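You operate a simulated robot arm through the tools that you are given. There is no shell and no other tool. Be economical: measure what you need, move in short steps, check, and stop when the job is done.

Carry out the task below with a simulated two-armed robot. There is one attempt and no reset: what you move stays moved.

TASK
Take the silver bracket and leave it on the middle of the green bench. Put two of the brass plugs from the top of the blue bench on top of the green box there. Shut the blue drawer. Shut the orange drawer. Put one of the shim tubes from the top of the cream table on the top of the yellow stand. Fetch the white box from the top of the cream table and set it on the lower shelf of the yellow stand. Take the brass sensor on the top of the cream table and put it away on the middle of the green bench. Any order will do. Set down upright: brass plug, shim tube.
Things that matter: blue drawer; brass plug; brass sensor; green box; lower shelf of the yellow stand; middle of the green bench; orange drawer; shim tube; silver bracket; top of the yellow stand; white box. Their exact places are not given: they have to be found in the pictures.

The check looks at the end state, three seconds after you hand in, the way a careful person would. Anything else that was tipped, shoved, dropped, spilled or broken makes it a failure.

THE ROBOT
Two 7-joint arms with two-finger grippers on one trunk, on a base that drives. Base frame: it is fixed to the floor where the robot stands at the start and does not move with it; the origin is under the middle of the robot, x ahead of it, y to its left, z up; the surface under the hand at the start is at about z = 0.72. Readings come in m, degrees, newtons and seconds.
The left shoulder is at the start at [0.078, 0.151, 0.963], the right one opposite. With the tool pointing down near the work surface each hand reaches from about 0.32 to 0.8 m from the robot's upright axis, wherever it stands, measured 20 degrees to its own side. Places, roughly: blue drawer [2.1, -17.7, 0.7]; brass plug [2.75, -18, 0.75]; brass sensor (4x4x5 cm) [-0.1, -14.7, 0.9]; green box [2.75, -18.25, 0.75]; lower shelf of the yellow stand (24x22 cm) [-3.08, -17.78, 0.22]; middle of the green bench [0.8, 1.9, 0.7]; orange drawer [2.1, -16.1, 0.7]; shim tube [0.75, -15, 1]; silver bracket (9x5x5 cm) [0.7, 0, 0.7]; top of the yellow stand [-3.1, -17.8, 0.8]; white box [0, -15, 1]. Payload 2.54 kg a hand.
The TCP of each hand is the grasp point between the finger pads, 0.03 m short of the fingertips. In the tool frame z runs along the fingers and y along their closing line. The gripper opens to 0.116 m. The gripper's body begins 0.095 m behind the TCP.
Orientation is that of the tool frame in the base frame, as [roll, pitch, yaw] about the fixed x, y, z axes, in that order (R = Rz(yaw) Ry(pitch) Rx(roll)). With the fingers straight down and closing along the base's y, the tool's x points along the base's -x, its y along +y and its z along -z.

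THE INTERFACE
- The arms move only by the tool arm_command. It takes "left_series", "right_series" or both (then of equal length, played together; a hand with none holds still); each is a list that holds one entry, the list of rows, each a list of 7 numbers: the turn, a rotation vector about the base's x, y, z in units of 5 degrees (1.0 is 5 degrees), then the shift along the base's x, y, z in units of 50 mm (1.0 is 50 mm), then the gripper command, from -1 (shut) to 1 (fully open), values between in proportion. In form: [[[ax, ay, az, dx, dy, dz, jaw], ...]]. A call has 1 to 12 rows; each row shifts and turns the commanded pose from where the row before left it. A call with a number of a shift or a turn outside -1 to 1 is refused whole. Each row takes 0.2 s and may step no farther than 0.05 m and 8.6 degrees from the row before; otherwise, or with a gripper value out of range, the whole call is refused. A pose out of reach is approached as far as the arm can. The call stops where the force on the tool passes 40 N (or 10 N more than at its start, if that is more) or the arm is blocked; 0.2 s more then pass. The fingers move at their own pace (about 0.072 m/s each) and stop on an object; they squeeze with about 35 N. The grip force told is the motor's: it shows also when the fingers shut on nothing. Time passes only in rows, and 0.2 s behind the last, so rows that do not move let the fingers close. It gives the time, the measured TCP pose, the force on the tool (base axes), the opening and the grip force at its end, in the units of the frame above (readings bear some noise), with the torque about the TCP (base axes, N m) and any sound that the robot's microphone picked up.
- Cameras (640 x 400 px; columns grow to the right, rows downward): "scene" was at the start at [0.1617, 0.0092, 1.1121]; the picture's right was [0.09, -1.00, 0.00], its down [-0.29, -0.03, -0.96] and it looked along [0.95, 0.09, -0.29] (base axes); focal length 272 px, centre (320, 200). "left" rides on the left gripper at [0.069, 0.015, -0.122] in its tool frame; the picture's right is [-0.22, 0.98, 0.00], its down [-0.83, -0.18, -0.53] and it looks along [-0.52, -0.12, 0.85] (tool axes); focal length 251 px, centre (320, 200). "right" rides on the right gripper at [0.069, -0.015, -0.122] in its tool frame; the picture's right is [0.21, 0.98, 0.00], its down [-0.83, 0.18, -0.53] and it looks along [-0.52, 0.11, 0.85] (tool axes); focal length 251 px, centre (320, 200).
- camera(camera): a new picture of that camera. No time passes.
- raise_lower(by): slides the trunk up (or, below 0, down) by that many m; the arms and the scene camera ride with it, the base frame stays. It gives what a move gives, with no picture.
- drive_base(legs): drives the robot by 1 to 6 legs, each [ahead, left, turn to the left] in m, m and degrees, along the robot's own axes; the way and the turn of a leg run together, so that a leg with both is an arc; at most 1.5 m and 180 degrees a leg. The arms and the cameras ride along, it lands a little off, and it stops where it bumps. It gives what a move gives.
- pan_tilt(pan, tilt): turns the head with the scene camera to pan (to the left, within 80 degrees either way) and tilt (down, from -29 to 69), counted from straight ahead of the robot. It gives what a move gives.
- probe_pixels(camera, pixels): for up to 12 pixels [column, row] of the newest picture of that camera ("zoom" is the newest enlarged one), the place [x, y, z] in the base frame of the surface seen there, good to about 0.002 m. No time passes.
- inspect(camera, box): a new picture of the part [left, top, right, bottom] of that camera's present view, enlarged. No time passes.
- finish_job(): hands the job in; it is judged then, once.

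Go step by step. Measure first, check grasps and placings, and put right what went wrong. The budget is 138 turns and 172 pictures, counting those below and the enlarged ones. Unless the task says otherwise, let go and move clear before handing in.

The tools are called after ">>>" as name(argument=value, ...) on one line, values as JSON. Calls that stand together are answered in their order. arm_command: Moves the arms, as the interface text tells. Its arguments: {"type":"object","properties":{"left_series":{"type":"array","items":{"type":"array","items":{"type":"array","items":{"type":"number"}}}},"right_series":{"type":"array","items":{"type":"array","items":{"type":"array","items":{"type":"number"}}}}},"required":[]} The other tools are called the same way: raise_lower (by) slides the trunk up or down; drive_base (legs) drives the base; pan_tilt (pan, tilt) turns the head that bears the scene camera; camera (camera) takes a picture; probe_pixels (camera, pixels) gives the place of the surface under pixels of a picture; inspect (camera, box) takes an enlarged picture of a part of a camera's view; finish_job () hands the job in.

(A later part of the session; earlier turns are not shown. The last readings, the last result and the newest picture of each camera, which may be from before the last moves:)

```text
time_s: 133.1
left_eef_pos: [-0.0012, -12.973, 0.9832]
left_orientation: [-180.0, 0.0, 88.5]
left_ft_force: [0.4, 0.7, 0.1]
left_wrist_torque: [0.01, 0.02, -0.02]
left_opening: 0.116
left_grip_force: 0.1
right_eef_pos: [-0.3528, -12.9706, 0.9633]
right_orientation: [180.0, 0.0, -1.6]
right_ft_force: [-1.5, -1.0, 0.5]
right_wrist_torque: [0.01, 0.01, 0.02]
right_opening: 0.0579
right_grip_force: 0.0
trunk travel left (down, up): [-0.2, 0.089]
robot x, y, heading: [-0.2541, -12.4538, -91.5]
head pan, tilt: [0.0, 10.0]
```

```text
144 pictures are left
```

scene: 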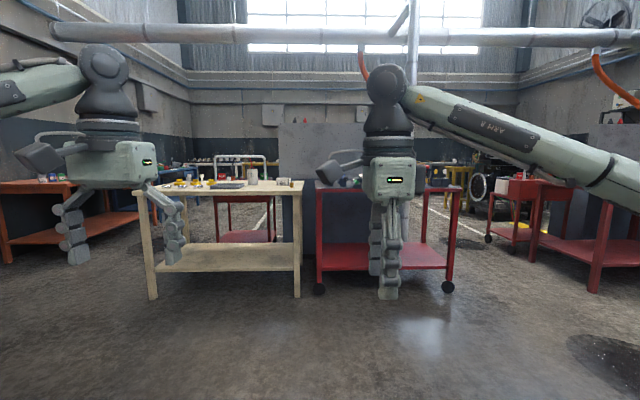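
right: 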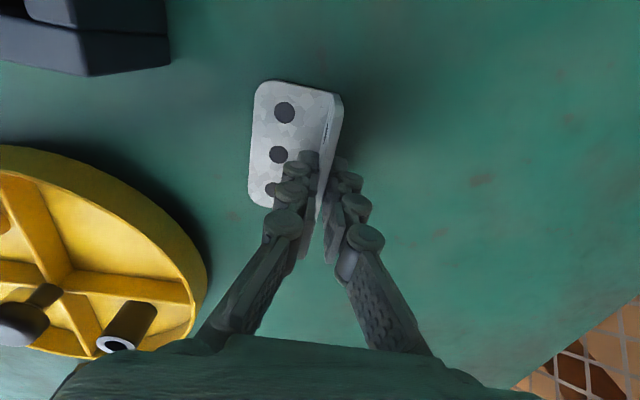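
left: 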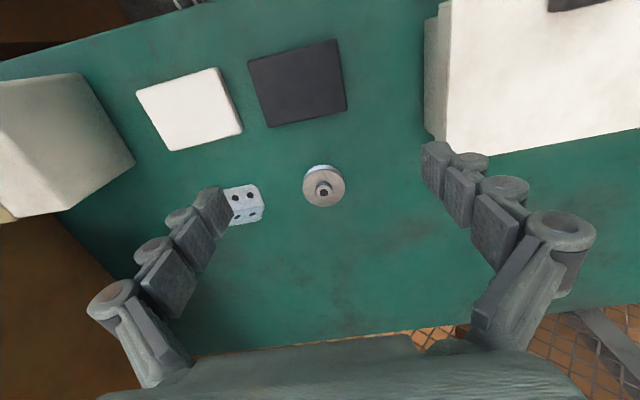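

>>> inspect(camera="scene", box=[120, 140, 320, 265])

>>> probe_pixels(camera="scene", pixels=[[150, 290], [297, 290], [220, 190], [300, 184], [290, 180], [252, 178], [318, 290], [446, 285], [10, 250], [462, 175], [540, 250], [180, 150]])

```text
3.20 times, centred on (220, 202) of scene
```

zoom: 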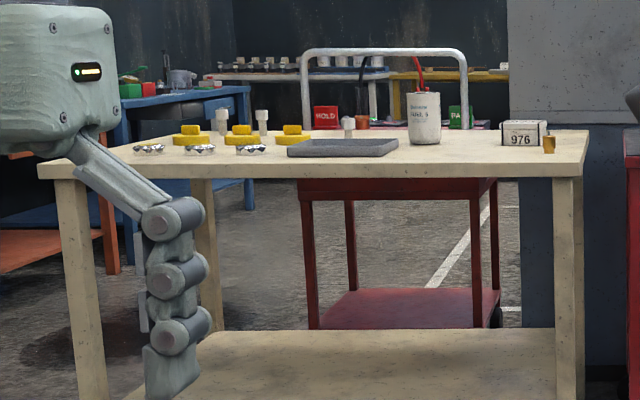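

```text
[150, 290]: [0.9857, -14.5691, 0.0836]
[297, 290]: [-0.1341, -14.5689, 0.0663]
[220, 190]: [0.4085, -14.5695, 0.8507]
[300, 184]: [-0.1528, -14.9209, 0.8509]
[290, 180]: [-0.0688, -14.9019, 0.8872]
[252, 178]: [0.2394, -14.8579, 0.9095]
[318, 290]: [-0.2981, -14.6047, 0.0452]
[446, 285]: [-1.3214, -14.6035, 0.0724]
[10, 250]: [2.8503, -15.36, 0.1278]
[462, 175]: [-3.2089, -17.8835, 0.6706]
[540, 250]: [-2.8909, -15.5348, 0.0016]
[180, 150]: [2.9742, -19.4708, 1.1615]
```

The cream table's top is z≈0.85 with its front edge at y≈-14.57. The brass sensor is at zoom (549,145), the "976" white box at (523,133) and white tubes at left. I'll raise the trunk and come close.

>>> raise_lower(by=0.085)

>>> drive_base(legs=[[0.8, 0.1, 1.5], [0.8, 0.08, 0]])

>>> pan_tilt(pan=15, tilt=25)

>>> camera(camera="scene")

```text
time_s: 134.3
left_eef_pos: [-0.0005, -12.9726, 1.0677]
left_orientation: [-180.0, -0.1, 88.4]
left_ft_force: [0.0, -0.3, -0.2]
left_wrist_torque: [0.0, 0.0, -0.04]
left_opening: 0.1162
left_grip_force: 0.2
right_eef_pos: [-0.3518, -12.9712, 1.0486]
right_orientation: [-180.0, 0.0, -1.6]
right_ft_force: [-0.1, -0.3, -0.9]
right_wrist_torque: [0.0, 0.02, 0.01]
right_opening: 0.0578
right_grip_force: 0.0
trunk travel left (down, up): [-0.285, 0.004]
robot x, y, heading: [-0.2512, -12.4545, -91.4]
head pan, tilt: [0.0, 10.0]
```

```text
time_s: 142.5
left_eef_pos: [0.2003, -14.5615, 1.0688]
left_orientation: [180.0, 0.0, 91.4]
left_ft_force: [0.0, -0.9, -1.0]
left_wrist_torque: [0.0, 0.0, -0.01]
left_opening: 0.116
left_grip_force: 0.0
right_eef_pos: [-0.1525, -14.576, 1.0486]
right_orientation: [180.0, 0.0, 1.2]
right_ft_force: [0.3, -0.7, 0.8]
right_wrist_torque: [0.02, -0.01, -0.04]
right_opening: 0.0582
right_grip_force: 0.0
trunk travel left (down, up): [-0.285, 0.004]
robot x, y, heading: [-0.0783, -14.0525, -88.8]
head pan, tilt: [0.0, 10.0]
```

```text
time_s: 143.3
left_eef_pos: [0.2003, -14.5621, 1.068]
left_orientation: [-179.9, 0.0, 91.3]
left_ft_force: [-0.3, 0.2, 0.3]
left_wrist_torque: [-0.01, 0.02, -0.04]
left_opening: 0.1161
left_grip_force: 0.0
right_eef_pos: [-0.1519, -14.5758, 1.049]
right_orientation: [180.0, 0.0, 1.2]
right_ft_force: [0.5, -0.5, 0.4]
right_wrist_torque: [0.0, -0.01, -0.01]
right_opening: 0.0581
right_grip_force: 0.1
trunk travel left (down, up): [-0.285, 0.004]
robot x, y, heading: [-0.078, -14.0542, -88.9]
head pan, tilt: [15.0, 25.0]
```

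```text
142 pictures are left
```

scene: 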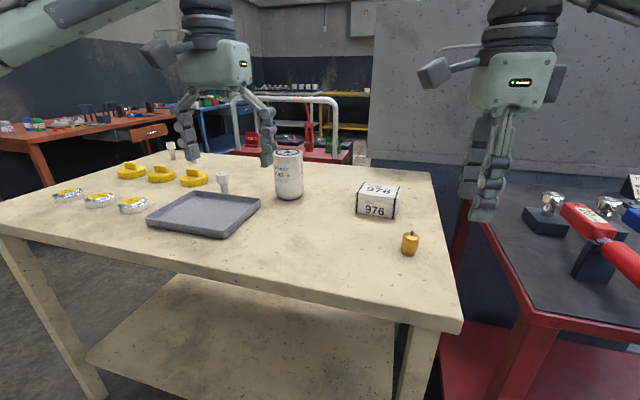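

White box "976" at (377,200), brass sensor at (410,243), white tubes at (222,182), (172,150). I'll measure and zoom.

>>> probe_pixels(camera="scene", pixels=[[359, 190], [394, 193], [400, 186], [367, 183], [358, 213], [392, 218], [410, 233], [410, 253], [403, 240], [418, 242], [222, 177], [172, 147]])

>>> inspect(camera="scene", box=[320, 160, 480, 260])

>>> inspect(camera="scene", box=[110, 120, 270, 220])

```text
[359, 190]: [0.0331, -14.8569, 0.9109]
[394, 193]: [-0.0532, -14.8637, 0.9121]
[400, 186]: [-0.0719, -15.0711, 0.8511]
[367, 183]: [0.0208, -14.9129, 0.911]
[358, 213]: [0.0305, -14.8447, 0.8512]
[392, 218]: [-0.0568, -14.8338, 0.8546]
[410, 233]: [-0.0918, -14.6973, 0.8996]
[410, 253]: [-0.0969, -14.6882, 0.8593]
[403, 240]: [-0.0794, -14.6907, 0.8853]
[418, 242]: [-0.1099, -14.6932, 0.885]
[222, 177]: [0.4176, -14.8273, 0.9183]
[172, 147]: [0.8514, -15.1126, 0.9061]
```

```text
4.00 times, centred on (400, 210) of scene
```

zoom: 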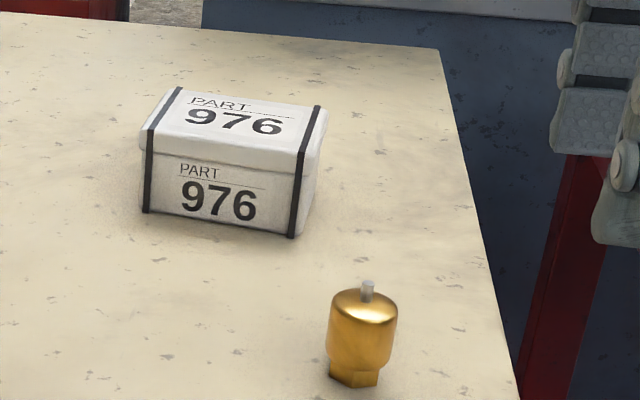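

```text
4.00 times, centred on (190, 170) of scene
```

zoom: 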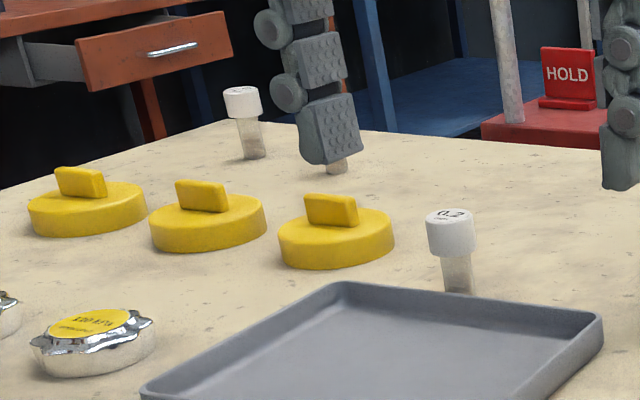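

Box: about 9×6×6 cm, centre ≈(-0.01,-14.89), top z=0.911. The shim tubes are the white-capped tubes (labelled 0.2), nearest at (0.418,-14.83). I'll take the box with the left hand tilted forward 40°, which also suits the low shelf. First drive ahead 14 cm and tilt.

>>> drive_base(legs=[[0.14, 0, 0]])

>>> arm_command(left_series=[[[-1, 0, 0, -0.4, 0, 0, 1], [-1, 0, 0, -0.5, 0, 0, 1], [-1, 0, 0, -0.5, 0, 0, 1], [-1, 0, 0, -0.5, 0, 0, 1], [-1, 0, 0, -0.5, 0, 0, 1], [-1, 0, 0, -0.5, 0, 0, 1], [-1, 0, 0, -0.5, 0, 0, 1], [-1, 0, 0, -0.5, 0, 0, 1], [0, 0, 0, 0, 0, 0, 1]]])

>>> camera(camera="left")

>>> camera(camera="scene")

```text
time_s: 144.7
left_eef_pos: [0.2016, -14.7104, 1.0681]
left_orientation: [180.0, 0.0, 91.3]
left_ft_force: [0.5, -0.7, -0.3]
left_wrist_torque: [0.03, 0.0, 0.02]
left_opening: 0.116
left_grip_force: 0.1
right_eef_pos: [-0.1496, -14.7241, 1.0496]
right_orientation: [179.9, 0.0, 1.1]
right_ft_force: [-0.6, -0.3, 0.0]
right_wrist_torque: [0.0, 0.01, -0.03]
right_opening: 0.0584
right_grip_force: 0.0
trunk travel left (down, up): [-0.285, 0.004]
robot x, y, heading: [-0.0715, -14.2025, -88.7]
head pan, tilt: [15.0, 25.0]
```

```text
time_s: 146.7
left_eef_pos: [0.007, -14.7062, 1.0677]
left_orientation: [-178.9, 40.1, 91.6]
left_ft_force: [0.2, 0.7, -0.3]
left_wrist_torque: [0.0, 0.02, 0.03]
left_opening: 0.1162
left_grip_force: 0.1
right_eef_pos: [-0.1505, -14.7234, 1.0482]
right_orientation: [-180.0, -0.1, 1.2]
right_ft_force: [0.0, -0.2, -0.1]
right_wrist_torque: [0.03, 0.01, 0.0]
right_opening: 0.0578
right_grip_force: 0.0
trunk travel left (down, up): [-0.285, 0.004]
robot x, y, heading: [-0.075, -14.1996, -88.8]
head pan, tilt: [15.0, 25.0]
```

```text
139 pictures are left
```

left: 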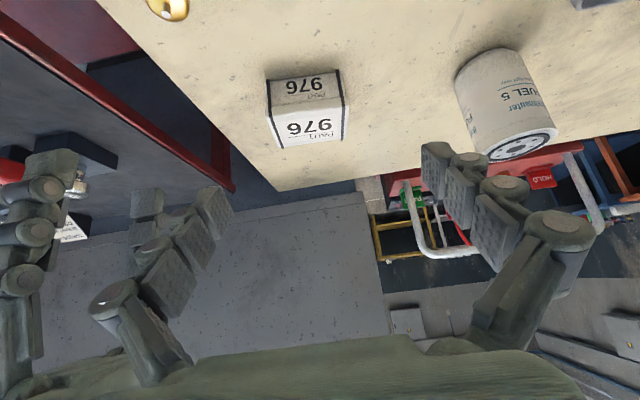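

```text
138 pictures are left
```

scene: 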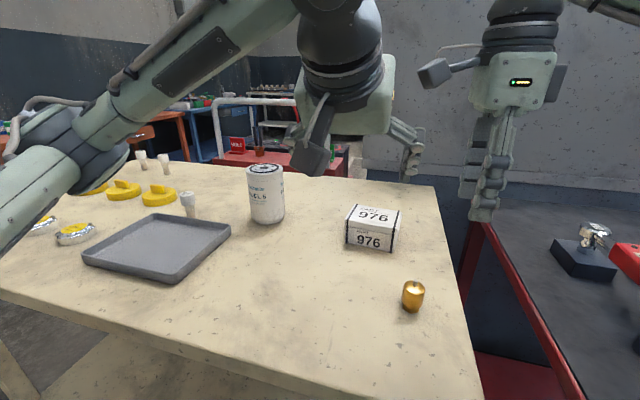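

Now refine the box's corners from the nearer scene view.

>>> inspect(camera="scene", box=[330, 190, 430, 253])

>>> probe_pixels(camera="scene", pixels=[[346, 221], [392, 229], [354, 206], [399, 211], [348, 240], [390, 248], [373, 215], [398, 232], [372, 205]])

>>> probe_pixels(camera="left", pixels=[[268, 83], [338, 72], [270, 113], [344, 102], [282, 146], [342, 138], [305, 90], [310, 130]])

```text
6.35 times, centred on (380, 222) of scene
```

zoom: 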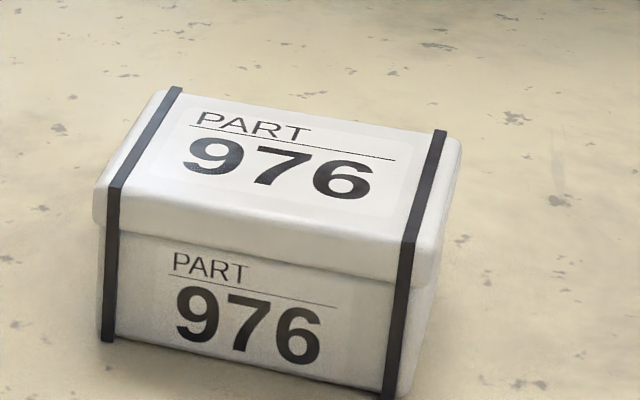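

```text
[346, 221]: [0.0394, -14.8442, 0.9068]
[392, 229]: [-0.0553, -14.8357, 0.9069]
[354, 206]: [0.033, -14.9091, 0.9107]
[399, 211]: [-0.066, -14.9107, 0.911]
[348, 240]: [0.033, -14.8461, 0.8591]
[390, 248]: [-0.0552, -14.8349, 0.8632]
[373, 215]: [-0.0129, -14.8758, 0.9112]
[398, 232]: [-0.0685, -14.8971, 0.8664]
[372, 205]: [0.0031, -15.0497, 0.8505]
```

```text
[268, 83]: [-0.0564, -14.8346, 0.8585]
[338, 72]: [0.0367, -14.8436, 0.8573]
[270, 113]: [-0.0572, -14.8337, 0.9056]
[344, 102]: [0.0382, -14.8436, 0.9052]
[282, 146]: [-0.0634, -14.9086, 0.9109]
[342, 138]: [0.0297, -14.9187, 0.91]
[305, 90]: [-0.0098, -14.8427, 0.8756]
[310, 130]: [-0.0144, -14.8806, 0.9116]
```

Box centre ≈(-0.0135,-14.878), 9.6 cm wide, turned -6°. I'll line up the left hand on the approach line and move the right hand aside.

>>> arm_command(left_series=[[[0, 0, -0.76, -0.08, -0.63, -0.57, 1], [0, 0, -0.76, -0.08, -0.63, -0.57, 1], [0, 0, 0, -0.09, -0.64, -0.58, 1], [0, 0, 0, 0, 0, 0, 1]]], right_series=[[[0, 0, 0, -0.8, 0.4, 0, 0], [0, 0, 0, -0.8, 0.4, 0, 0], [0, 0, 0, -0.4, 0, 0, 0], [0, 0, 0, 0, 0, 0, 0]]])

>>> camera(camera="left")

```text
time_s: 147.7
left_eef_pos: [-0.0066, -14.8029, 0.98]
left_orientation: [-178.9, 40.1, 83.9]
left_ft_force: [-0.5, -0.2, 0.9]
left_wrist_torque: [0.05, 0.01, 0.0]
left_opening: 0.116
left_grip_force: 0.1
right_eef_pos: [-0.2464, -14.6833, 1.0502]
right_orientation: [179.9, 0.1, 1.1]
right_ft_force: [0.0, -0.4, 0.0]
right_wrist_torque: [0.01, -0.01, -0.01]
right_opening: 0.0577
right_grip_force: 0.1
trunk travel left (down, up): [-0.285, 0.004]
robot x, y, heading: [-0.0699, -14.2049, -88.7]
head pan, tilt: [15.0, 25.0]
```

```text
136 pictures are left
```

left: 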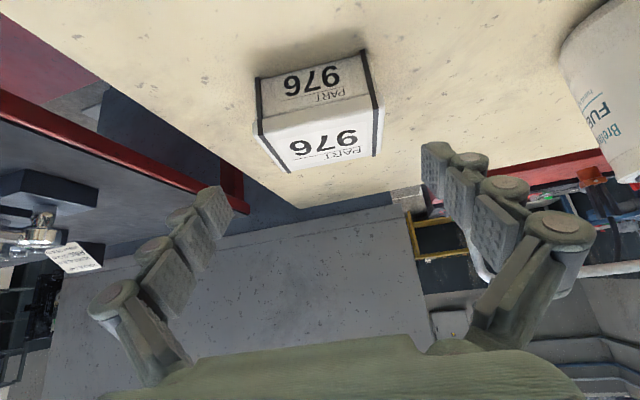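

Aligned. I'll advance along the approach line to the box, then check before closing.

>>> arm_command(left_series=[[[0, 0, 0, -0.04, -0.5, -0.6, 1], [0, 0, 0, -0.05, -0.5, -0.6, 1], [0, 0, 0, -0.05, -0.5, -0.58, 1], [0, 0, 0, 0, 0, 0, 1]]])

>>> camera(camera="left")

```text
time_s: 148.7
left_eef_pos: [-0.0129, -14.8788, 0.8906]
left_orientation: [-179.0, 40.1, 83.8]
left_ft_force: [-0.8, 0.2, 0.2]
left_wrist_torque: [0.0, 0.01, -0.04]
left_opening: 0.1158
left_grip_force: 0.0
right_eef_pos: [-0.2464, -14.6835, 1.0507]
right_orientation: [180.0, 0.1, 1.1]
right_ft_force: [0.1, -0.3, 0.6]
right_wrist_torque: [0.03, 0.0, 0.0]
right_opening: 0.0579
right_grip_force: 0.0
trunk travel left (down, up): [-0.285, 0.004]
robot x, y, heading: [-0.0742, -14.2006, -89.0]
head pan, tilt: [15.0, 25.0]
```

```text
135 pictures are left
```

left: 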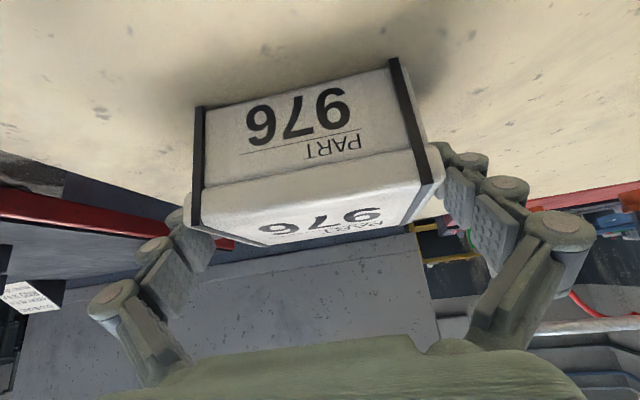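

The box lies between both fingers with no contact. I'll close and lift.

>>> arm_command(left_series=[[[0, 0, 0, 0, 0, 0, -1], [0, 0, 0, 0, 0, 0, -1], [0, 0, 0, 0, 0, 0, -1], [0, 0, 0, 0, 0, 0.4, -1], [0, 0, 0, 0, 0.2, 0.8, -1], [0, 0, 0, 0, 0.4, 0.8, -1], [0, 0, 0, 0, 0.6, 0.7, -1], [0, 0, 0, 0.1, 0.8, 0.4, -1], [0, 0, 0, 0.1, 0.6, 0, -1], [0, 0, 0, 0, 0, 0, -1]]])

>>> camera(camera="left")

>>> camera(camera="scene")

```text
time_s: 150.8
left_eef_pos: [-0.0025, -14.7494, 1.0491]
left_orientation: [-179.0, 39.9, 84.0]
left_ft_force: [0.1, 0.3, -5.1]
left_wrist_torque: [0.01, -0.01, -0.04]
left_opening: 0.1096
left_grip_force: 35.7
right_eef_pos: [-0.2475, -14.6844, 1.0501]
right_orientation: [180.0, -0.1, 1.1]
right_ft_force: [-0.2, 0.9, 0.2]
right_wrist_torque: [0.01, -0.03, -0.03]
right_opening: 0.0581
right_grip_force: 0.0
trunk travel left (down, up): [-0.285, 0.004]
robot x, y, heading: [-0.0709, -14.2024, -89.1]
head pan, tilt: [15.0, 25.0]
```

```text
134 pictures are left
```

left: 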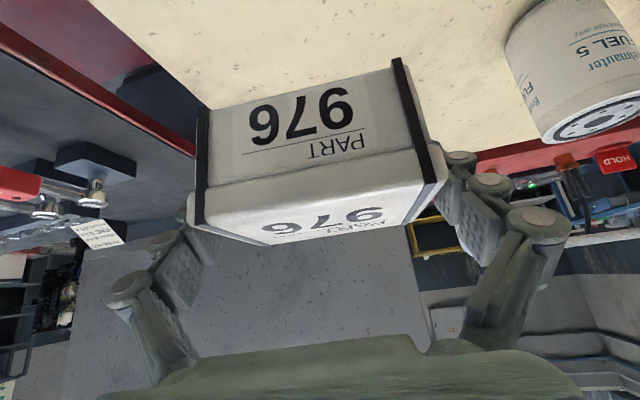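

```text
133 pictures are left
```

scene: 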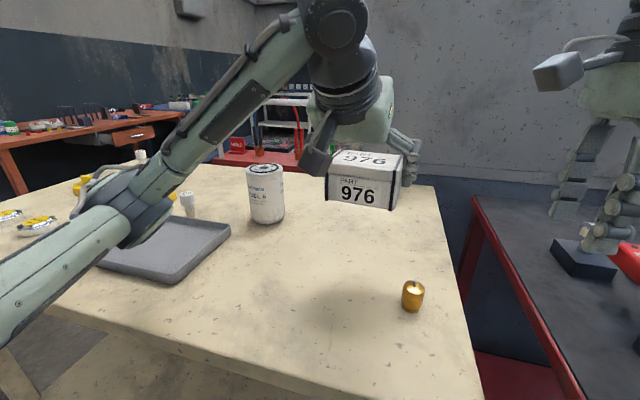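

Box held firmly (10.96 cm opening, 5 N). Now I'll move it to the left side and strafe so the right hand can take the tube at (0.418,-14.83).

>>> arm_command(left_series=[[[0, 0, 0, 0.8, 0, 0, -1], [0, 0, 0, 0.8, 0.2, 0, -1], [0, 0, 0, 0.8, 0.2, 0.2, -1], [0, 0, 0, 0.8, 0.2, 0.2, -1], [0, 0, 0, 0.6, 0.2, 0.2, -1], [0, 0, 0, 0, 0, 0, -1]]])

>>> drive_base(legs=[[0, 0.61, 0]])

>>> pan_tilt(pan=-5, tilt=30)

>>> camera(camera="scene")

>>> camera(camera="right")

```text
time_s: 152.2
left_eef_pos: [0.1876, -14.7105, 1.0819]
left_orientation: [-178.9, 39.9, 84.0]
left_ft_force: [-0.2, -0.5, -4.1]
left_wrist_torque: [-0.02, -0.02, 0.03]
left_opening: 0.1096
left_grip_force: 35.1
right_eef_pos: [-0.2467, -14.6837, 1.0505]
right_orientation: [-180.0, 0.0, 1.2]
right_ft_force: [-0.1, -1.4, -0.4]
right_wrist_torque: [0.0, 0.03, -0.02]
right_opening: 0.0581
right_grip_force: 0.0
trunk travel left (down, up): [-0.285, 0.004]
robot x, y, heading: [-0.0711, -14.1984, -88.8]
head pan, tilt: [15.0, 25.0]
```

```text
time_s: 158.3
left_eef_pos: [0.7614, -14.7038, 1.0822]
left_orientation: [-178.9, 40.0, 83.3]
left_ft_force: [-0.1, 0.3, -4.1]
left_wrist_torque: [0.0, -0.03, 0.0]
left_opening: 0.1094
left_grip_force: 34.9
right_eef_pos: [0.3288, -14.674, 1.0489]
right_orientation: [-180.0, 0.0, 0.5]
right_ft_force: [0.1, -0.2, 0.1]
right_wrist_torque: [-0.03, -0.01, 0.0]
right_opening: 0.058
right_grip_force: 0.1
trunk travel left (down, up): [-0.285, 0.004]
robot x, y, heading: [0.5083, -14.1922, -89.5]
head pan, tilt: [15.0, 25.0]
```

```text
time_s: 159.1
left_eef_pos: [0.7609, -14.706, 1.0815]
left_orientation: [-179.0, 39.9, 83.3]
left_ft_force: [-0.9, -0.7, -5.2]
left_wrist_torque: [0.02, 0.0, -0.04]
left_opening: 0.1094
left_grip_force: 34.9
right_eef_pos: [0.3276, -14.6731, 1.0501]
right_orientation: [180.0, -0.1, 0.5]
right_ft_force: [0.2, -0.3, -0.2]
right_wrist_torque: [0.0, 0.02, 0.02]
right_opening: 0.0579
right_grip_force: 0.0
trunk travel left (down, up): [-0.285, 0.004]
robot x, y, heading: [0.5105, -14.194, -89.9]
head pan, tilt: [-5.0, 30.0]
```

```text
132 pictures are left
```

scene: 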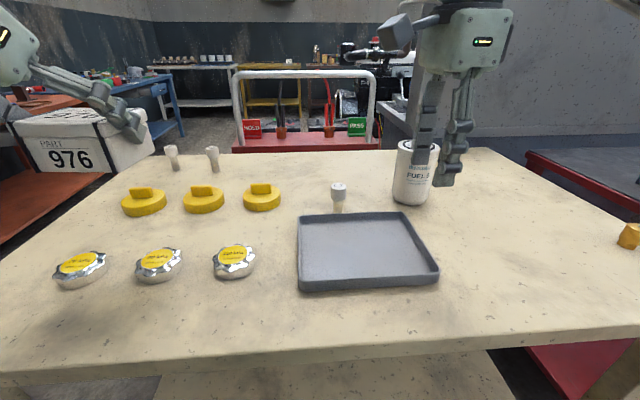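

```text
131 pictures are left
```

right: 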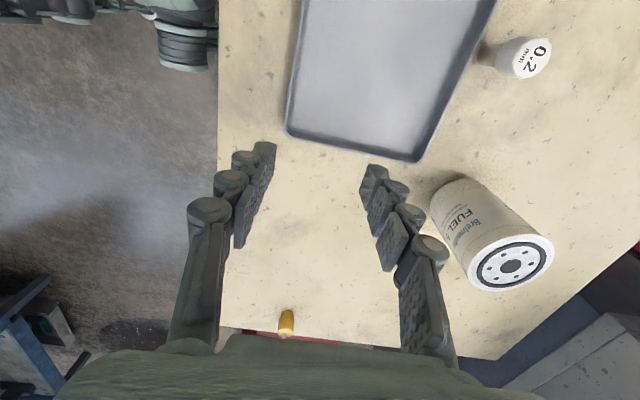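

Tube at scene (339,195). I'll measure it and the tray rim.

>>> probe_pixels(camera="scene", pixels=[[339, 185], [332, 190], [346, 190], [339, 198], [339, 206], [335, 207], [343, 207], [339, 215], [410, 145]])

>>> probe_pixels(camera="right", pixels=[[535, 58], [548, 58], [520, 70], [500, 55], [487, 55], [540, 40]])

>>> inspect(camera="scene", box=[300, 170, 380, 220])

```text
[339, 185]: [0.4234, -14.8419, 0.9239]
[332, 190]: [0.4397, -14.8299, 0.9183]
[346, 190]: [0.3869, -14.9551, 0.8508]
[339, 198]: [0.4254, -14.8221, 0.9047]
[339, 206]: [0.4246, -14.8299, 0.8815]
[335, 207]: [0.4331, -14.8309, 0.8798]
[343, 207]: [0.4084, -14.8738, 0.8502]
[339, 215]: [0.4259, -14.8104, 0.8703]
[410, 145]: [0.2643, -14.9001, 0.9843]
```

```text
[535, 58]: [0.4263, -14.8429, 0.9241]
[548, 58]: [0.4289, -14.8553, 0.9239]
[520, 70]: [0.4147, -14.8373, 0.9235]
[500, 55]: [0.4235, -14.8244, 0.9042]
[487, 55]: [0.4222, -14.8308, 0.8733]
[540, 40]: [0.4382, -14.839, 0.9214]
```

```text
8.00 times, centred on (340, 195) of scene
```

zoom: 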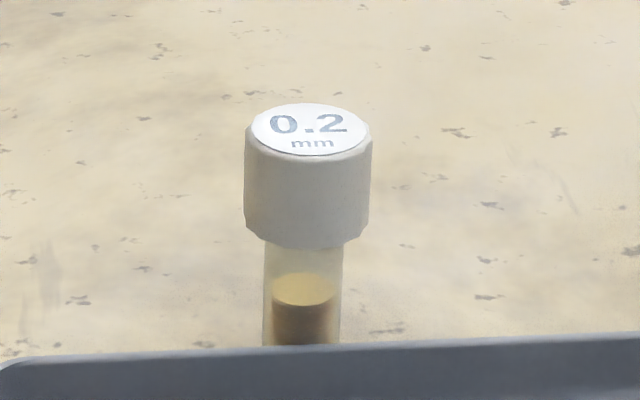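

Cap centre (0.425,-14.840), top 0.924, tray rim 0.871. I'll go over it and down to z≈0.907, keeping fingertips above the rim.

>>> arm_command(right_series=[[[0, 0, 0, 0.48, -0.83, 0, 0], [0, 0, 0, 0.49, -0.83, 0, 0], [0, 0, 0, 0.49, -0.84, 0, 0], [0, 0, 0, 0.49, -0.84, 0, 0], [0, 0, 0, 0, 0, -0.9, 0], [0, 0, 0, 0, 0, -0.7, 0], [0, 0, 0, 0, 0, 0, 0]]])

>>> camera(camera="right")

```text
time_s: 160.7
left_eef_pos: [0.7622, -14.7054, 1.0817]
left_orientation: [-179.0, 40.0, 83.3]
left_ft_force: [-0.2, -0.1, -5.1]
left_wrist_torque: [0.02, -0.05, 0.0]
left_opening: 0.1096
left_grip_force: 35.2
right_eef_pos: [0.4235, -14.8417, 0.9698]
right_orientation: [-180.0, 0.0, 0.5]
right_ft_force: [-0.3, -0.1, -0.6]
right_wrist_torque: [0.0, -0.01, -0.02]
right_opening: 0.0579
right_grip_force: 0.1
trunk travel left (down, up): [-0.285, 0.004]
robot x, y, heading: [0.5067, -14.1938, -89.3]
head pan, tilt: [-5.0, 30.0]
```

```text
129 pictures are left
```

right: 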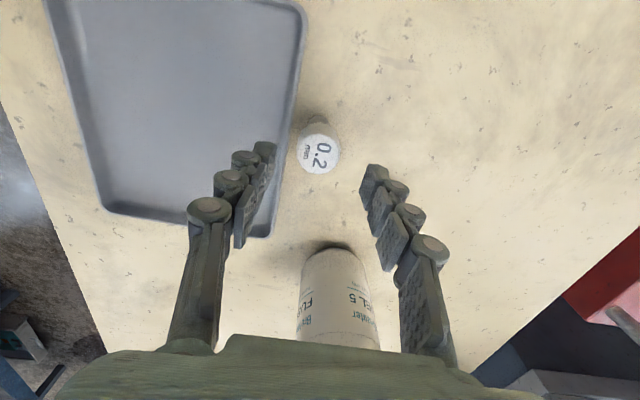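

The cap is centred between the fingers. Down 6.3 cm, close, lift.

>>> arm_command(right_series=[[[0, 0, 0, 0, 0, -0.65, 0], [0, 0, 0, 0.02, 0, -0.6, 0], [0, 0, 0, 0, 0, 0, -0.5], [0, 0, 0, 0, 0, 0, -1], [0, 0, 0, 0, 0, 0, -1], [0, 0, 0, 0, 0, 0.4, -1], [0, 0, 0, 0, 0, 0.8, -1], [0, 0, 0, 0, 0, 0.8, -1], [0, 0, 0, 0, 0, 0.8, -1], [0, 0, 0, 0, 0, 0, -1]]])

>>> camera(camera="right")

>>> camera(camera="scene")

```text
time_s: 162.9
left_eef_pos: [0.7618, -14.7044, 1.0812]
left_orientation: [-179.1, 39.9, 83.3]
left_ft_force: [-0.3, 0.1, -5.4]
left_wrist_torque: [-0.02, -0.01, -0.02]
left_opening: 0.1093
left_grip_force: 35.0
right_eef_pos: [0.4285, -14.8395, 1.046]
right_orientation: [179.9, 0.1, 0.5]
right_ft_force: [0.1, 0.3, -0.2]
right_wrist_torque: [-0.03, 0.03, -0.03]
right_opening: 0.0293
right_grip_force: 35.0
trunk travel left (down, up): [-0.285, 0.004]
robot x, y, heading: [0.5107, -14.1937, -89.5]
head pan, tilt: [-5.0, 30.0]
```

```text
128 pictures are left
```

right: 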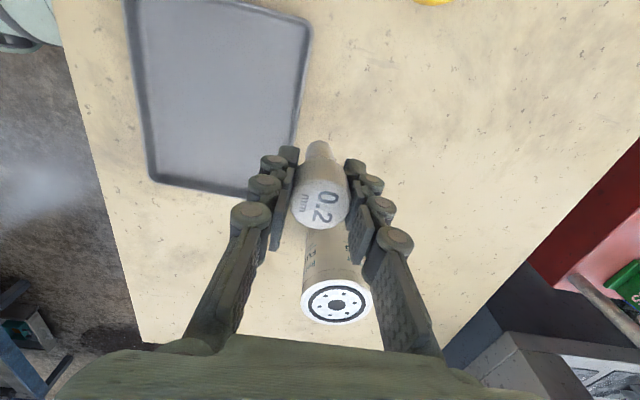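

```text
127 pictures are left
```

scene: 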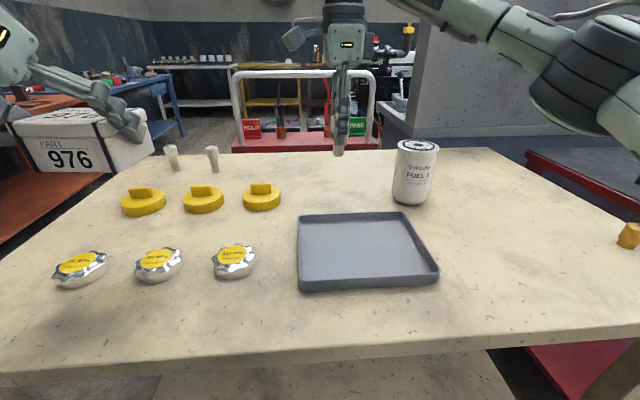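

Tube held (2.9 cm opening). Next the yellow stand at (-3.1,-17.8): I'll back off, slide to the right, and look at the way.

>>> drive_base(legs=[[-0.8, 0, 0], [0, -1.4, 0], [0, -1.0, 0]])

>>> pan_tilt(pan=-25, tilt=15)

>>> camera(camera="scene")

```text
time_s: 183.2
left_eef_pos: [-0.8258, -13.9354, 1.0813]
left_orientation: [-179.0, 39.9, 82.3]
left_ft_force: [-1.1, -1.3, -4.3]
left_wrist_torque: [0.02, 0.01, -0.04]
left_opening: 0.1093
left_grip_force: 35.2
right_eef_pos: [-1.163, -14.0622, 1.0461]
right_orientation: [-180.0, 0.0, -0.5]
right_ft_force: [0.6, -0.1, -0.4]
right_wrist_torque: [0.05, 0.03, 0.02]
right_opening: 0.0288
right_grip_force: 35.1
trunk travel left (down, up): [-0.285, 0.004]
robot x, y, heading: [-1.071, -13.4204, -90.8]
head pan, tilt: [-5.0, 30.0]
stopped in leg 3: the robot was blocked; the commanded pose is now the measured one
```

```text
time_s: 184.1
left_eef_pos: [-0.8256, -13.9342, 1.0819]
left_orientation: [-179.0, 39.9, 82.3]
left_ft_force: [-0.3, -0.1, -4.0]
left_wrist_torque: [0.06, -0.04, -0.04]
left_opening: 0.1093
left_grip_force: 34.9
right_eef_pos: [-1.1621, -14.0629, 1.0464]
right_orientation: [-179.9, 0.0, -0.5]
right_ft_force: [-0.9, -0.8, -1.1]
right_wrist_torque: [0.01, 0.02, 0.05]
right_opening: 0.0291
right_grip_force: 35.0
trunk travel left (down, up): [-0.285, 0.004]
robot x, y, heading: [-1.069, -13.4194, -90.4]
head pan, tilt: [-25.0, 15.0]
```

```text
126 pictures are left
```

scene: 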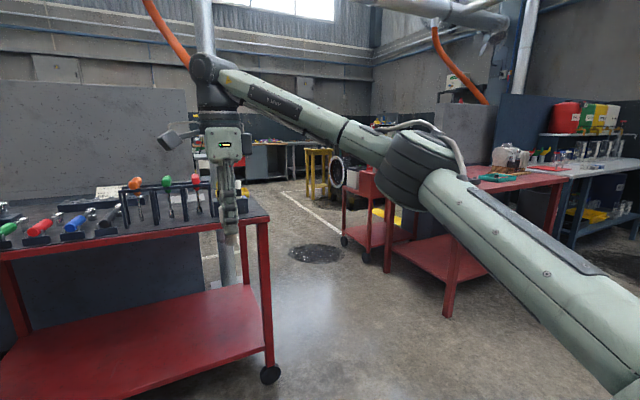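

Something blocked the base at x≈-1.07. I'll look to the right.

>>> pan_tilt(pan=-80, tilt=35)

>>> camera(camera="scene")

```text
time_s: 185.3
left_eef_pos: [-0.8264, -13.9345, 1.0829]
left_orientation: [-179.0, 39.9, 82.3]
left_ft_force: [-0.5, 1.2, -5.1]
left_wrist_torque: [0.01, 0.01, 0.0]
left_opening: 0.1091
left_grip_force: 35.0
right_eef_pos: [-1.1624, -14.0627, 1.0462]
right_orientation: [179.9, 0.0, -0.5]
right_ft_force: [0.0, 0.6, 0.0]
right_wrist_torque: [0.01, 0.05, -0.02]
right_opening: 0.0288
right_grip_force: 34.7
trunk travel left (down, up): [-0.285, 0.004]
robot x, y, heading: [-1.07, -13.4177, -90.4]
head pan, tilt: [-80.0, 35.0]
```

```text
125 pictures are left
```

scene: 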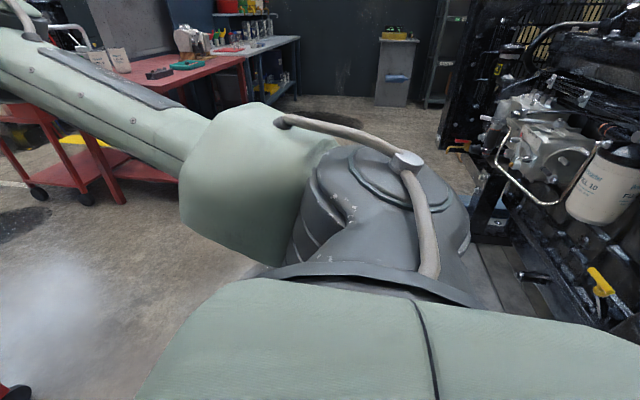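

The conveyor curb ends just right of the base. I'll measure where it ends.

>>> probe_pixels(camera="scene", pixels=[[252, 270], [280, 262], [475, 240], [490, 290], [150, 300], [470, 190], [510, 230], [200, 260], [60, 200]])

>>> pan_tilt(pan=-62, tilt=50)

>>> camera(camera="scene")

```text
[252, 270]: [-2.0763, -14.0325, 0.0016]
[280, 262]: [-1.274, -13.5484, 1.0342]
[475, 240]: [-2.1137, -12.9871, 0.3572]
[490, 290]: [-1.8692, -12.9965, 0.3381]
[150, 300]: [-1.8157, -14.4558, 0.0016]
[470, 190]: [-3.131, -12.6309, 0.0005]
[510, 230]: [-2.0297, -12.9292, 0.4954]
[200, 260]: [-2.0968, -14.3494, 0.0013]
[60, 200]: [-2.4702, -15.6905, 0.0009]
```

```text
time_s: 186.1
left_eef_pos: [-0.8269, -13.9346, 1.0825]
left_orientation: [-179.0, 39.9, 82.3]
left_ft_force: [-0.4, -0.7, -5.1]
left_wrist_torque: [-0.03, 0.01, 0.02]
left_opening: 0.1093
left_grip_force: 35.5
right_eef_pos: [-1.1614, -14.0633, 1.0461]
right_orientation: [-180.0, -0.1, -0.4]
right_ft_force: [0.9, 0.4, -0.9]
right_wrist_torque: [0.0, 0.02, -0.01]
right_opening: 0.0293
right_grip_force: 35.0
trunk travel left (down, up): [-0.285, 0.004]
robot x, y, heading: [-1.0702, -13.4167, -90.4]
head pan, tilt: [-62.0, 50.0]
```

```text
124 pictures are left
```

scene: 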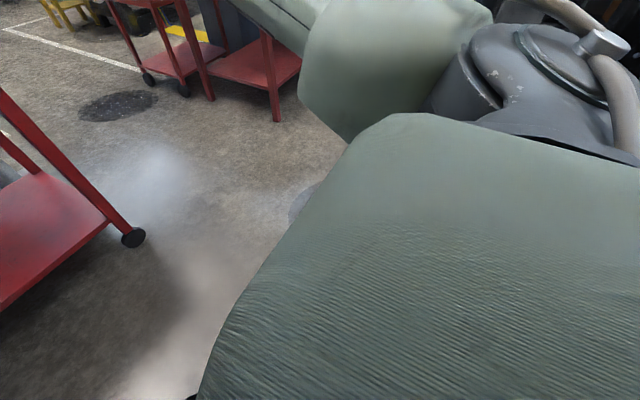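

I'll move slightly left off the contact, ahead 0.25 m, then right to x≈-1.85.

>>> drive_base(legs=[[0, 0.04, 0], [0.28, 0, 0], [0, -0.8, 0]])

>>> pan_tilt(pan=-15, tilt=20)

>>> camera(camera="scene")

```text
time_s: 196.5
left_eef_pos: [-1.6028, -14.1947, 1.0807]
left_orientation: [-179.1, 39.9, 82.0]
left_ft_force: [0.4, -0.3, -5.2]
left_wrist_torque: [0.01, -0.03, -0.02]
left_opening: 0.1094
left_grip_force: 34.4
right_eef_pos: [-1.9397, -14.3208, 1.0459]
right_orientation: [-180.0, 0.0, -0.8]
right_ft_force: [0.0, -0.5, 0.0]
right_wrist_torque: [-0.03, -0.02, 0.01]
right_opening: 0.029
right_grip_force: 34.6
trunk travel left (down, up): [-0.285, 0.004]
robot x, y, heading: [-1.8414, -13.6757, -90.8]
head pan, tilt: [-62.0, 50.0]
```

```text
time_s: 197.6
left_eef_pos: [-1.6034, -14.1947, 1.0816]
left_orientation: [-178.9, 39.9, 82.0]
left_ft_force: [0.2, -0.1, -4.2]
left_wrist_torque: [-0.01, -0.02, 0.0]
left_opening: 0.1094
left_grip_force: 35.2
right_eef_pos: [-1.9406, -14.3206, 1.0472]
right_orientation: [180.0, 0.0, -0.8]
right_ft_force: [0.0, 0.7, -0.1]
right_wrist_torque: [0.03, 0.0, 0.04]
right_opening: 0.0292
right_grip_force: 35.0
trunk travel left (down, up): [-0.285, 0.004]
robot x, y, heading: [-1.8443, -13.6779, -90.7]
head pan, tilt: [-15.0, 20.0]
```

```text
123 pictures are left
```

scene: 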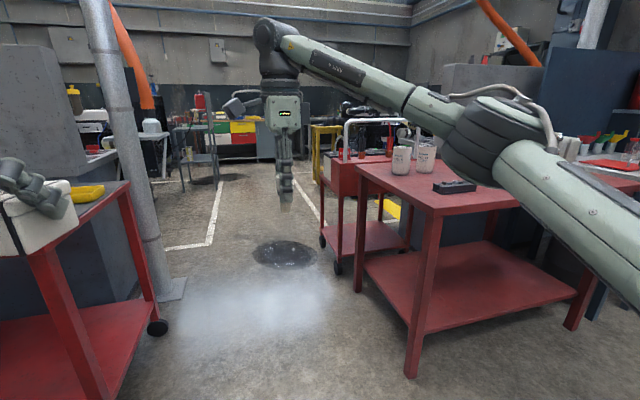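

The corridor lies between a pillar at (150,200) and red tables at right, with a dark patch on the floor at (285,255). I'll measure these.

>>> probe_pixels(camera="scene", pixels=[[183, 288], [252, 255], [317, 255], [285, 268], [285, 242], [356, 292], [412, 376], [337, 272], [322, 245], [155, 335], [325, 160], [360, 183]])

>>> inspect(camera="scene", box=[180, 110, 420, 260])

```text
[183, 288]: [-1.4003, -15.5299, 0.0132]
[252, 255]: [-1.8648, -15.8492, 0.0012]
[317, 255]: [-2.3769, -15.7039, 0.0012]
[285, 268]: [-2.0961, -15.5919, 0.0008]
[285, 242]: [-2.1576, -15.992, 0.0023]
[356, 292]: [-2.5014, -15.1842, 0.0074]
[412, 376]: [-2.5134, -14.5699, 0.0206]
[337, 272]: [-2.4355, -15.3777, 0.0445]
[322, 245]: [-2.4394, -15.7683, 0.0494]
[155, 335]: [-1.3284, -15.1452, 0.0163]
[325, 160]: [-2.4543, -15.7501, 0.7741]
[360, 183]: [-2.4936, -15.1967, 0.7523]
```

```text
2.67 times, centred on (300, 185) of scene
```

zoom: 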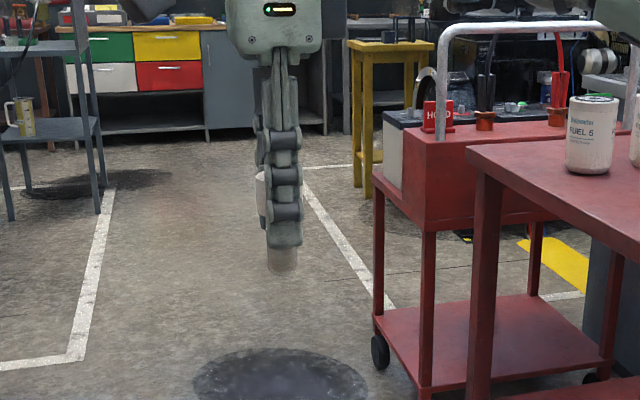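

The corridor is x -1.40 to -2.44. I'll drive on at x≈-1.87 and then look at the stand.

>>> drive_base(legs=[[1.2, -0.03, 0.7], [1.3, 0, 0]])

>>> pan_tilt(pan=-40, tilt=25)

>>> camera(camera="scene")

```text
time_s: 206.6
left_eef_pos: [-1.5937, -15.8004, 1.1135]
left_orientation: [178.0, 43.2, 89.0]
left_ft_force: [-0.1, 0.0, -4.3]
left_wrist_torque: [0.03, -0.04, 0.03]
left_opening: 0.1094
left_grip_force: 35.3
right_eef_pos: [-1.9345, -15.9699, 1.0563]
right_orientation: [179.0, -1.0, 5.3]
right_ft_force: [0.0, -1.0, -1.2]
right_wrist_torque: [0.05, -0.02, 0.01]
right_opening: 0.0291
right_grip_force: 35.0
trunk travel left (down, up): [-0.285, 0.004]
robot x, y, heading: [-1.8948, -15.3351, -84.8]
head pan, tilt: [-15.0, 20.0]
stopped in leg 2: the robot was blocked; the commanded pose is now the measured one
```

```text
time_s: 207.5
left_eef_pos: [-1.5934, -15.8004, 1.1127]
left_orientation: [178.1, 43.1, 89.0]
left_ft_force: [-0.5, 0.9, -5.0]
left_wrist_torque: [0.03, -0.02, 0.0]
left_opening: 0.1091
left_grip_force: 35.4
right_eef_pos: [-1.9365, -15.9679, 1.0601]
right_orientation: [178.8, -1.0, 5.0]
right_ft_force: [-0.4, -0.8, 0.0]
right_wrist_torque: [0.01, 0.03, 0.01]
right_opening: 0.0291
right_grip_force: 35.2
trunk travel left (down, up): [-0.285, 0.004]
robot x, y, heading: [-1.8934, -15.3323, -84.9]
head pan, tilt: [-40.0, 25.0]
```

```text
121 pictures are left
```

scene: 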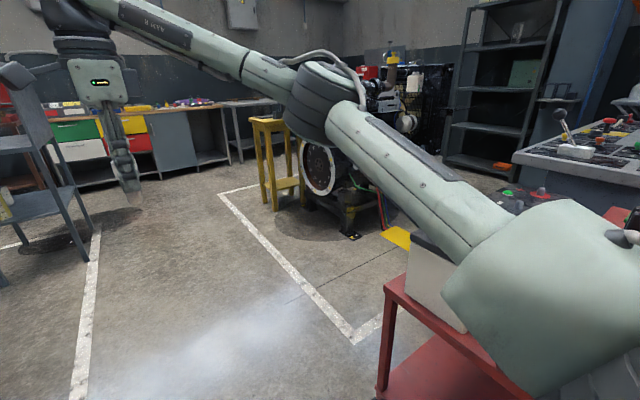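

The drive was blocked and the body turned left, so something on the left stopped it, perhaps the pillar. I'll look left.

>>> pan_tilt(pan=70, tilt=25)

>>> camera(camera="scene")

>>> pan_tilt(pan=-75, tilt=40)

>>> camera(camera="scene")

```text
time_s: 209.4
left_eef_pos: [-1.5916, -15.7995, 1.1126]
left_orientation: [178.3, 42.9, 89.1]
left_ft_force: [0.7, -0.7, -4.1]
left_wrist_torque: [0.06, 0.03, 0.0]
left_opening: 0.1094
left_grip_force: 34.8
right_eef_pos: [-1.9356, -15.9676, 1.0593]
right_orientation: [178.8, -0.9, 5.0]
right_ft_force: [-0.9, 0.1, -0.5]
right_wrist_torque: [0.0, 0.0, -0.02]
right_opening: 0.029
right_grip_force: 35.3
trunk travel left (down, up): [-0.285, 0.004]
robot x, y, heading: [-1.8909, -15.3316, -84.8]
head pan, tilt: [70.0, 25.0]
```

```text
120 pictures are left
```

scene: 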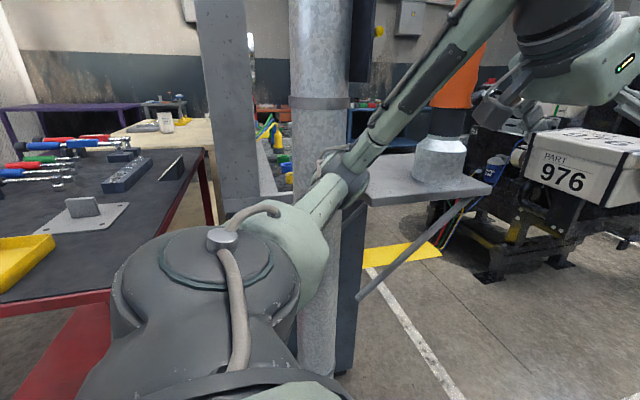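

```text
time_s: 211.7
left_eef_pos: [-1.5912, -15.8023, 1.1122]
left_orientation: [178.2, 42.8, 89.2]
left_ft_force: [0.1, 0.0, -4.6]
left_wrist_torque: [0.04, -0.02, 0.0]
left_opening: 0.1088
left_grip_force: 34.6
right_eef_pos: [-1.9349, -15.9685, 1.0602]
right_orientation: [178.7, -1.0, 5.2]
right_ft_force: [0.8, -0.2, -0.4]
right_wrist_torque: [0.05, 0.01, 0.01]
right_opening: 0.0292
right_grip_force: 35.2
trunk travel left (down, up): [-0.285, 0.004]
robot x, y, heading: [-1.8919, -15.3334, -84.8]
head pan, tilt: [-75.0, 40.0]
```

```text
119 pictures are left
```

scene: 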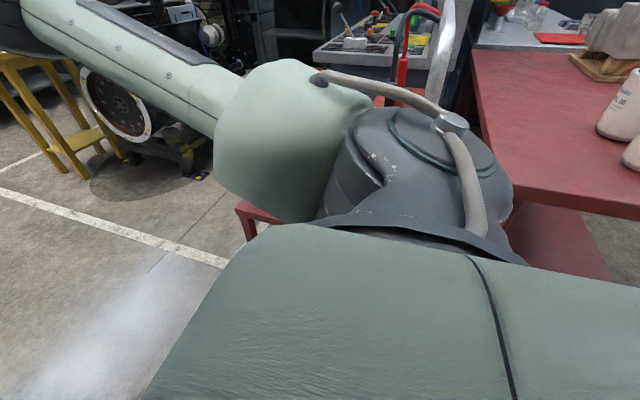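

The left elbow is against the pillar. I'll back off, straighten, and stretch both arms forward so the elbows draw in.

>>> drive_base(legs=[[-0.45, 0, 0], [0, 0, -5.2]])

>>> arm_command(left_series=[[[0, 0, 0, 0, -0.6, 0, -1], [0, 0, 0, 0, -0.6, 0, -1], [0, 0, 0, 0, -0.6, 0, -1], [0, 0, 0, 0, -0.6, 0, -1], [0, 0, 0, 0, 0, 0, -1]]], right_series=[[[0, 0, 0, 0, -0.3, 0, -1], [0, 0, 0, 0, -0.3, 0, -1], [0, 0, 0, 0, -0.3, 0, -1], [0, 0, 0, 0, -0.3, 0, -1], [0, 0, 0, 0, 0, 0, -1]]])

>>> pan_tilt(pan=70, tilt=25)

>>> camera(camera="scene")

```text
time_s: 214.9
left_eef_pos: [-1.6641, -15.3965, 1.0926]
left_orientation: [180.0, 41.2, 84.9]
left_ft_force: [0.0, 0.6, -4.7]
left_wrist_torque: [0.04, -0.04, 0.0]
left_opening: 0.1092
left_grip_force: 34.6
right_eef_pos: [-2.0171, -15.5306, 1.0453]
right_orientation: [-180.0, 0.0, 0.4]
right_ft_force: [0.0, 0.8, -0.7]
right_wrist_torque: [0.03, -0.02, 0.0]
right_opening: 0.0293
right_grip_force: 34.5
trunk travel left (down, up): [-0.285, 0.004]
robot x, y, heading: [-1.9317, -14.8889, -89.6]
head pan, tilt: [-75.0, 40.0]
```

```text
time_s: 216.1
left_eef_pos: [-1.6645, -15.5116, 1.0941]
left_orientation: [180.0, 41.3, 84.8]
left_ft_force: [-0.1, 0.5, -5.4]
left_wrist_torque: [0.0, -0.01, 0.03]
left_opening: 0.109
left_grip_force: 35.1
right_eef_pos: [-2.0161, -15.5902, 1.0454]
right_orientation: [-179.9, -0.1, 0.2]
right_ft_force: [-0.3, -0.3, -0.1]
right_wrist_torque: [0.01, 0.01, 0.0]
right_opening: 0.0294
right_grip_force: 34.5
trunk travel left (down, up): [-0.285, 0.004]
robot x, y, heading: [-1.9321, -14.8892, -89.8]
head pan, tilt: [-75.0, 40.0]
```

```text
time_s: 218.4
left_eef_pos: [-1.6637, -15.5128, 1.0942]
left_orientation: [-179.9, 41.2, 84.8]
left_ft_force: [-0.7, 0.6, -4.8]
left_wrist_torque: [-0.02, -0.02, 0.01]
left_opening: 0.1093
left_grip_force: 35.3
right_eef_pos: [-2.0165, -15.5895, 1.0462]
right_orientation: [-180.0, 0.1, 0.2]
right_ft_force: [0.4, 0.4, -0.8]
right_wrist_torque: [0.04, 0.05, 0.04]
right_opening: 0.0293
right_grip_force: 35.2
trunk travel left (down, up): [-0.285, 0.004]
robot x, y, heading: [-1.9371, -14.8885, -89.7]
head pan, tilt: [70.0, 25.0]
```

```text
118 pictures are left
```

scene: 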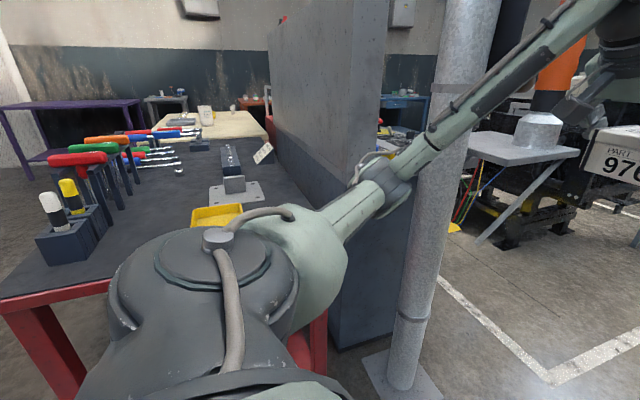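

I'll measure the elbow and the pillar here, and the right side too.

>>> probe_pixels(camera="scene", pixels=[[330, 250], [360, 190], [390, 200], [405, 330], [430, 200], [400, 380], [370, 365], [240, 210], [605, 170], [440, 385]])

>>> pan_tilt(pan=-60, tilt=25)

>>> camera(camera="scene")

```text
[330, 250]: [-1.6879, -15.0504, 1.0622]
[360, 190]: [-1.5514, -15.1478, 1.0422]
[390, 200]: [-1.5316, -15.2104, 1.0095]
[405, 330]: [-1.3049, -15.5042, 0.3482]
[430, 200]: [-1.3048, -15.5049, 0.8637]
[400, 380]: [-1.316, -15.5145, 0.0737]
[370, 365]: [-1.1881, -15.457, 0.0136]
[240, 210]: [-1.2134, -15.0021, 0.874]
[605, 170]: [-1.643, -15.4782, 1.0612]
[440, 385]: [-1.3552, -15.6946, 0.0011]
```

```text
time_s: 220.5
left_eef_pos: [-1.6653, -15.5136, 1.0939]
left_orientation: [-179.9, 41.1, 84.8]
left_ft_force: [0.1, -1.6, -4.9]
left_wrist_torque: [0.0, 0.01, 0.01]
left_opening: 0.1092
left_grip_force: 34.9
right_eef_pos: [-2.016, -15.59, 1.0466]
right_orientation: [180.0, 0.0, 0.3]
right_ft_force: [0.6, -0.7, -0.1]
right_wrist_torque: [0.0, -0.03, 0.0]
right_opening: 0.0291
right_grip_force: 34.9
trunk travel left (down, up): [-0.285, 0.004]
robot x, y, heading: [-1.9355, -14.8861, -89.8]
head pan, tilt: [-60.0, 25.0]
```

```text
117 pictures are left
```

scene: 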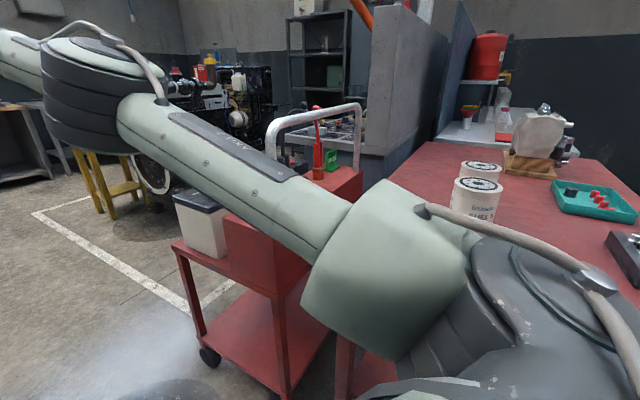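

>>> probe_pixels(camera="scene", pixels=[[320, 270], [350, 210], [80, 120], [200, 165], [270, 130], [358, 120], [180, 245], [210, 350], [205, 215], [375, 230], [320, 145]])

```text
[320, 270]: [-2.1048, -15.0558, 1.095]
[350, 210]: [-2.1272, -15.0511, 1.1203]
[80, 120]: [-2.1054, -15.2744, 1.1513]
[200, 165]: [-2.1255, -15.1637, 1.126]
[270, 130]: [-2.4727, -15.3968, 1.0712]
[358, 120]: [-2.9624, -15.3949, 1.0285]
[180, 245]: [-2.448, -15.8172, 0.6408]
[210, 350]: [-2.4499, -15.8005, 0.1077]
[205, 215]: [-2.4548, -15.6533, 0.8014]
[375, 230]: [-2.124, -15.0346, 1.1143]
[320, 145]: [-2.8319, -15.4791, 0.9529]
```

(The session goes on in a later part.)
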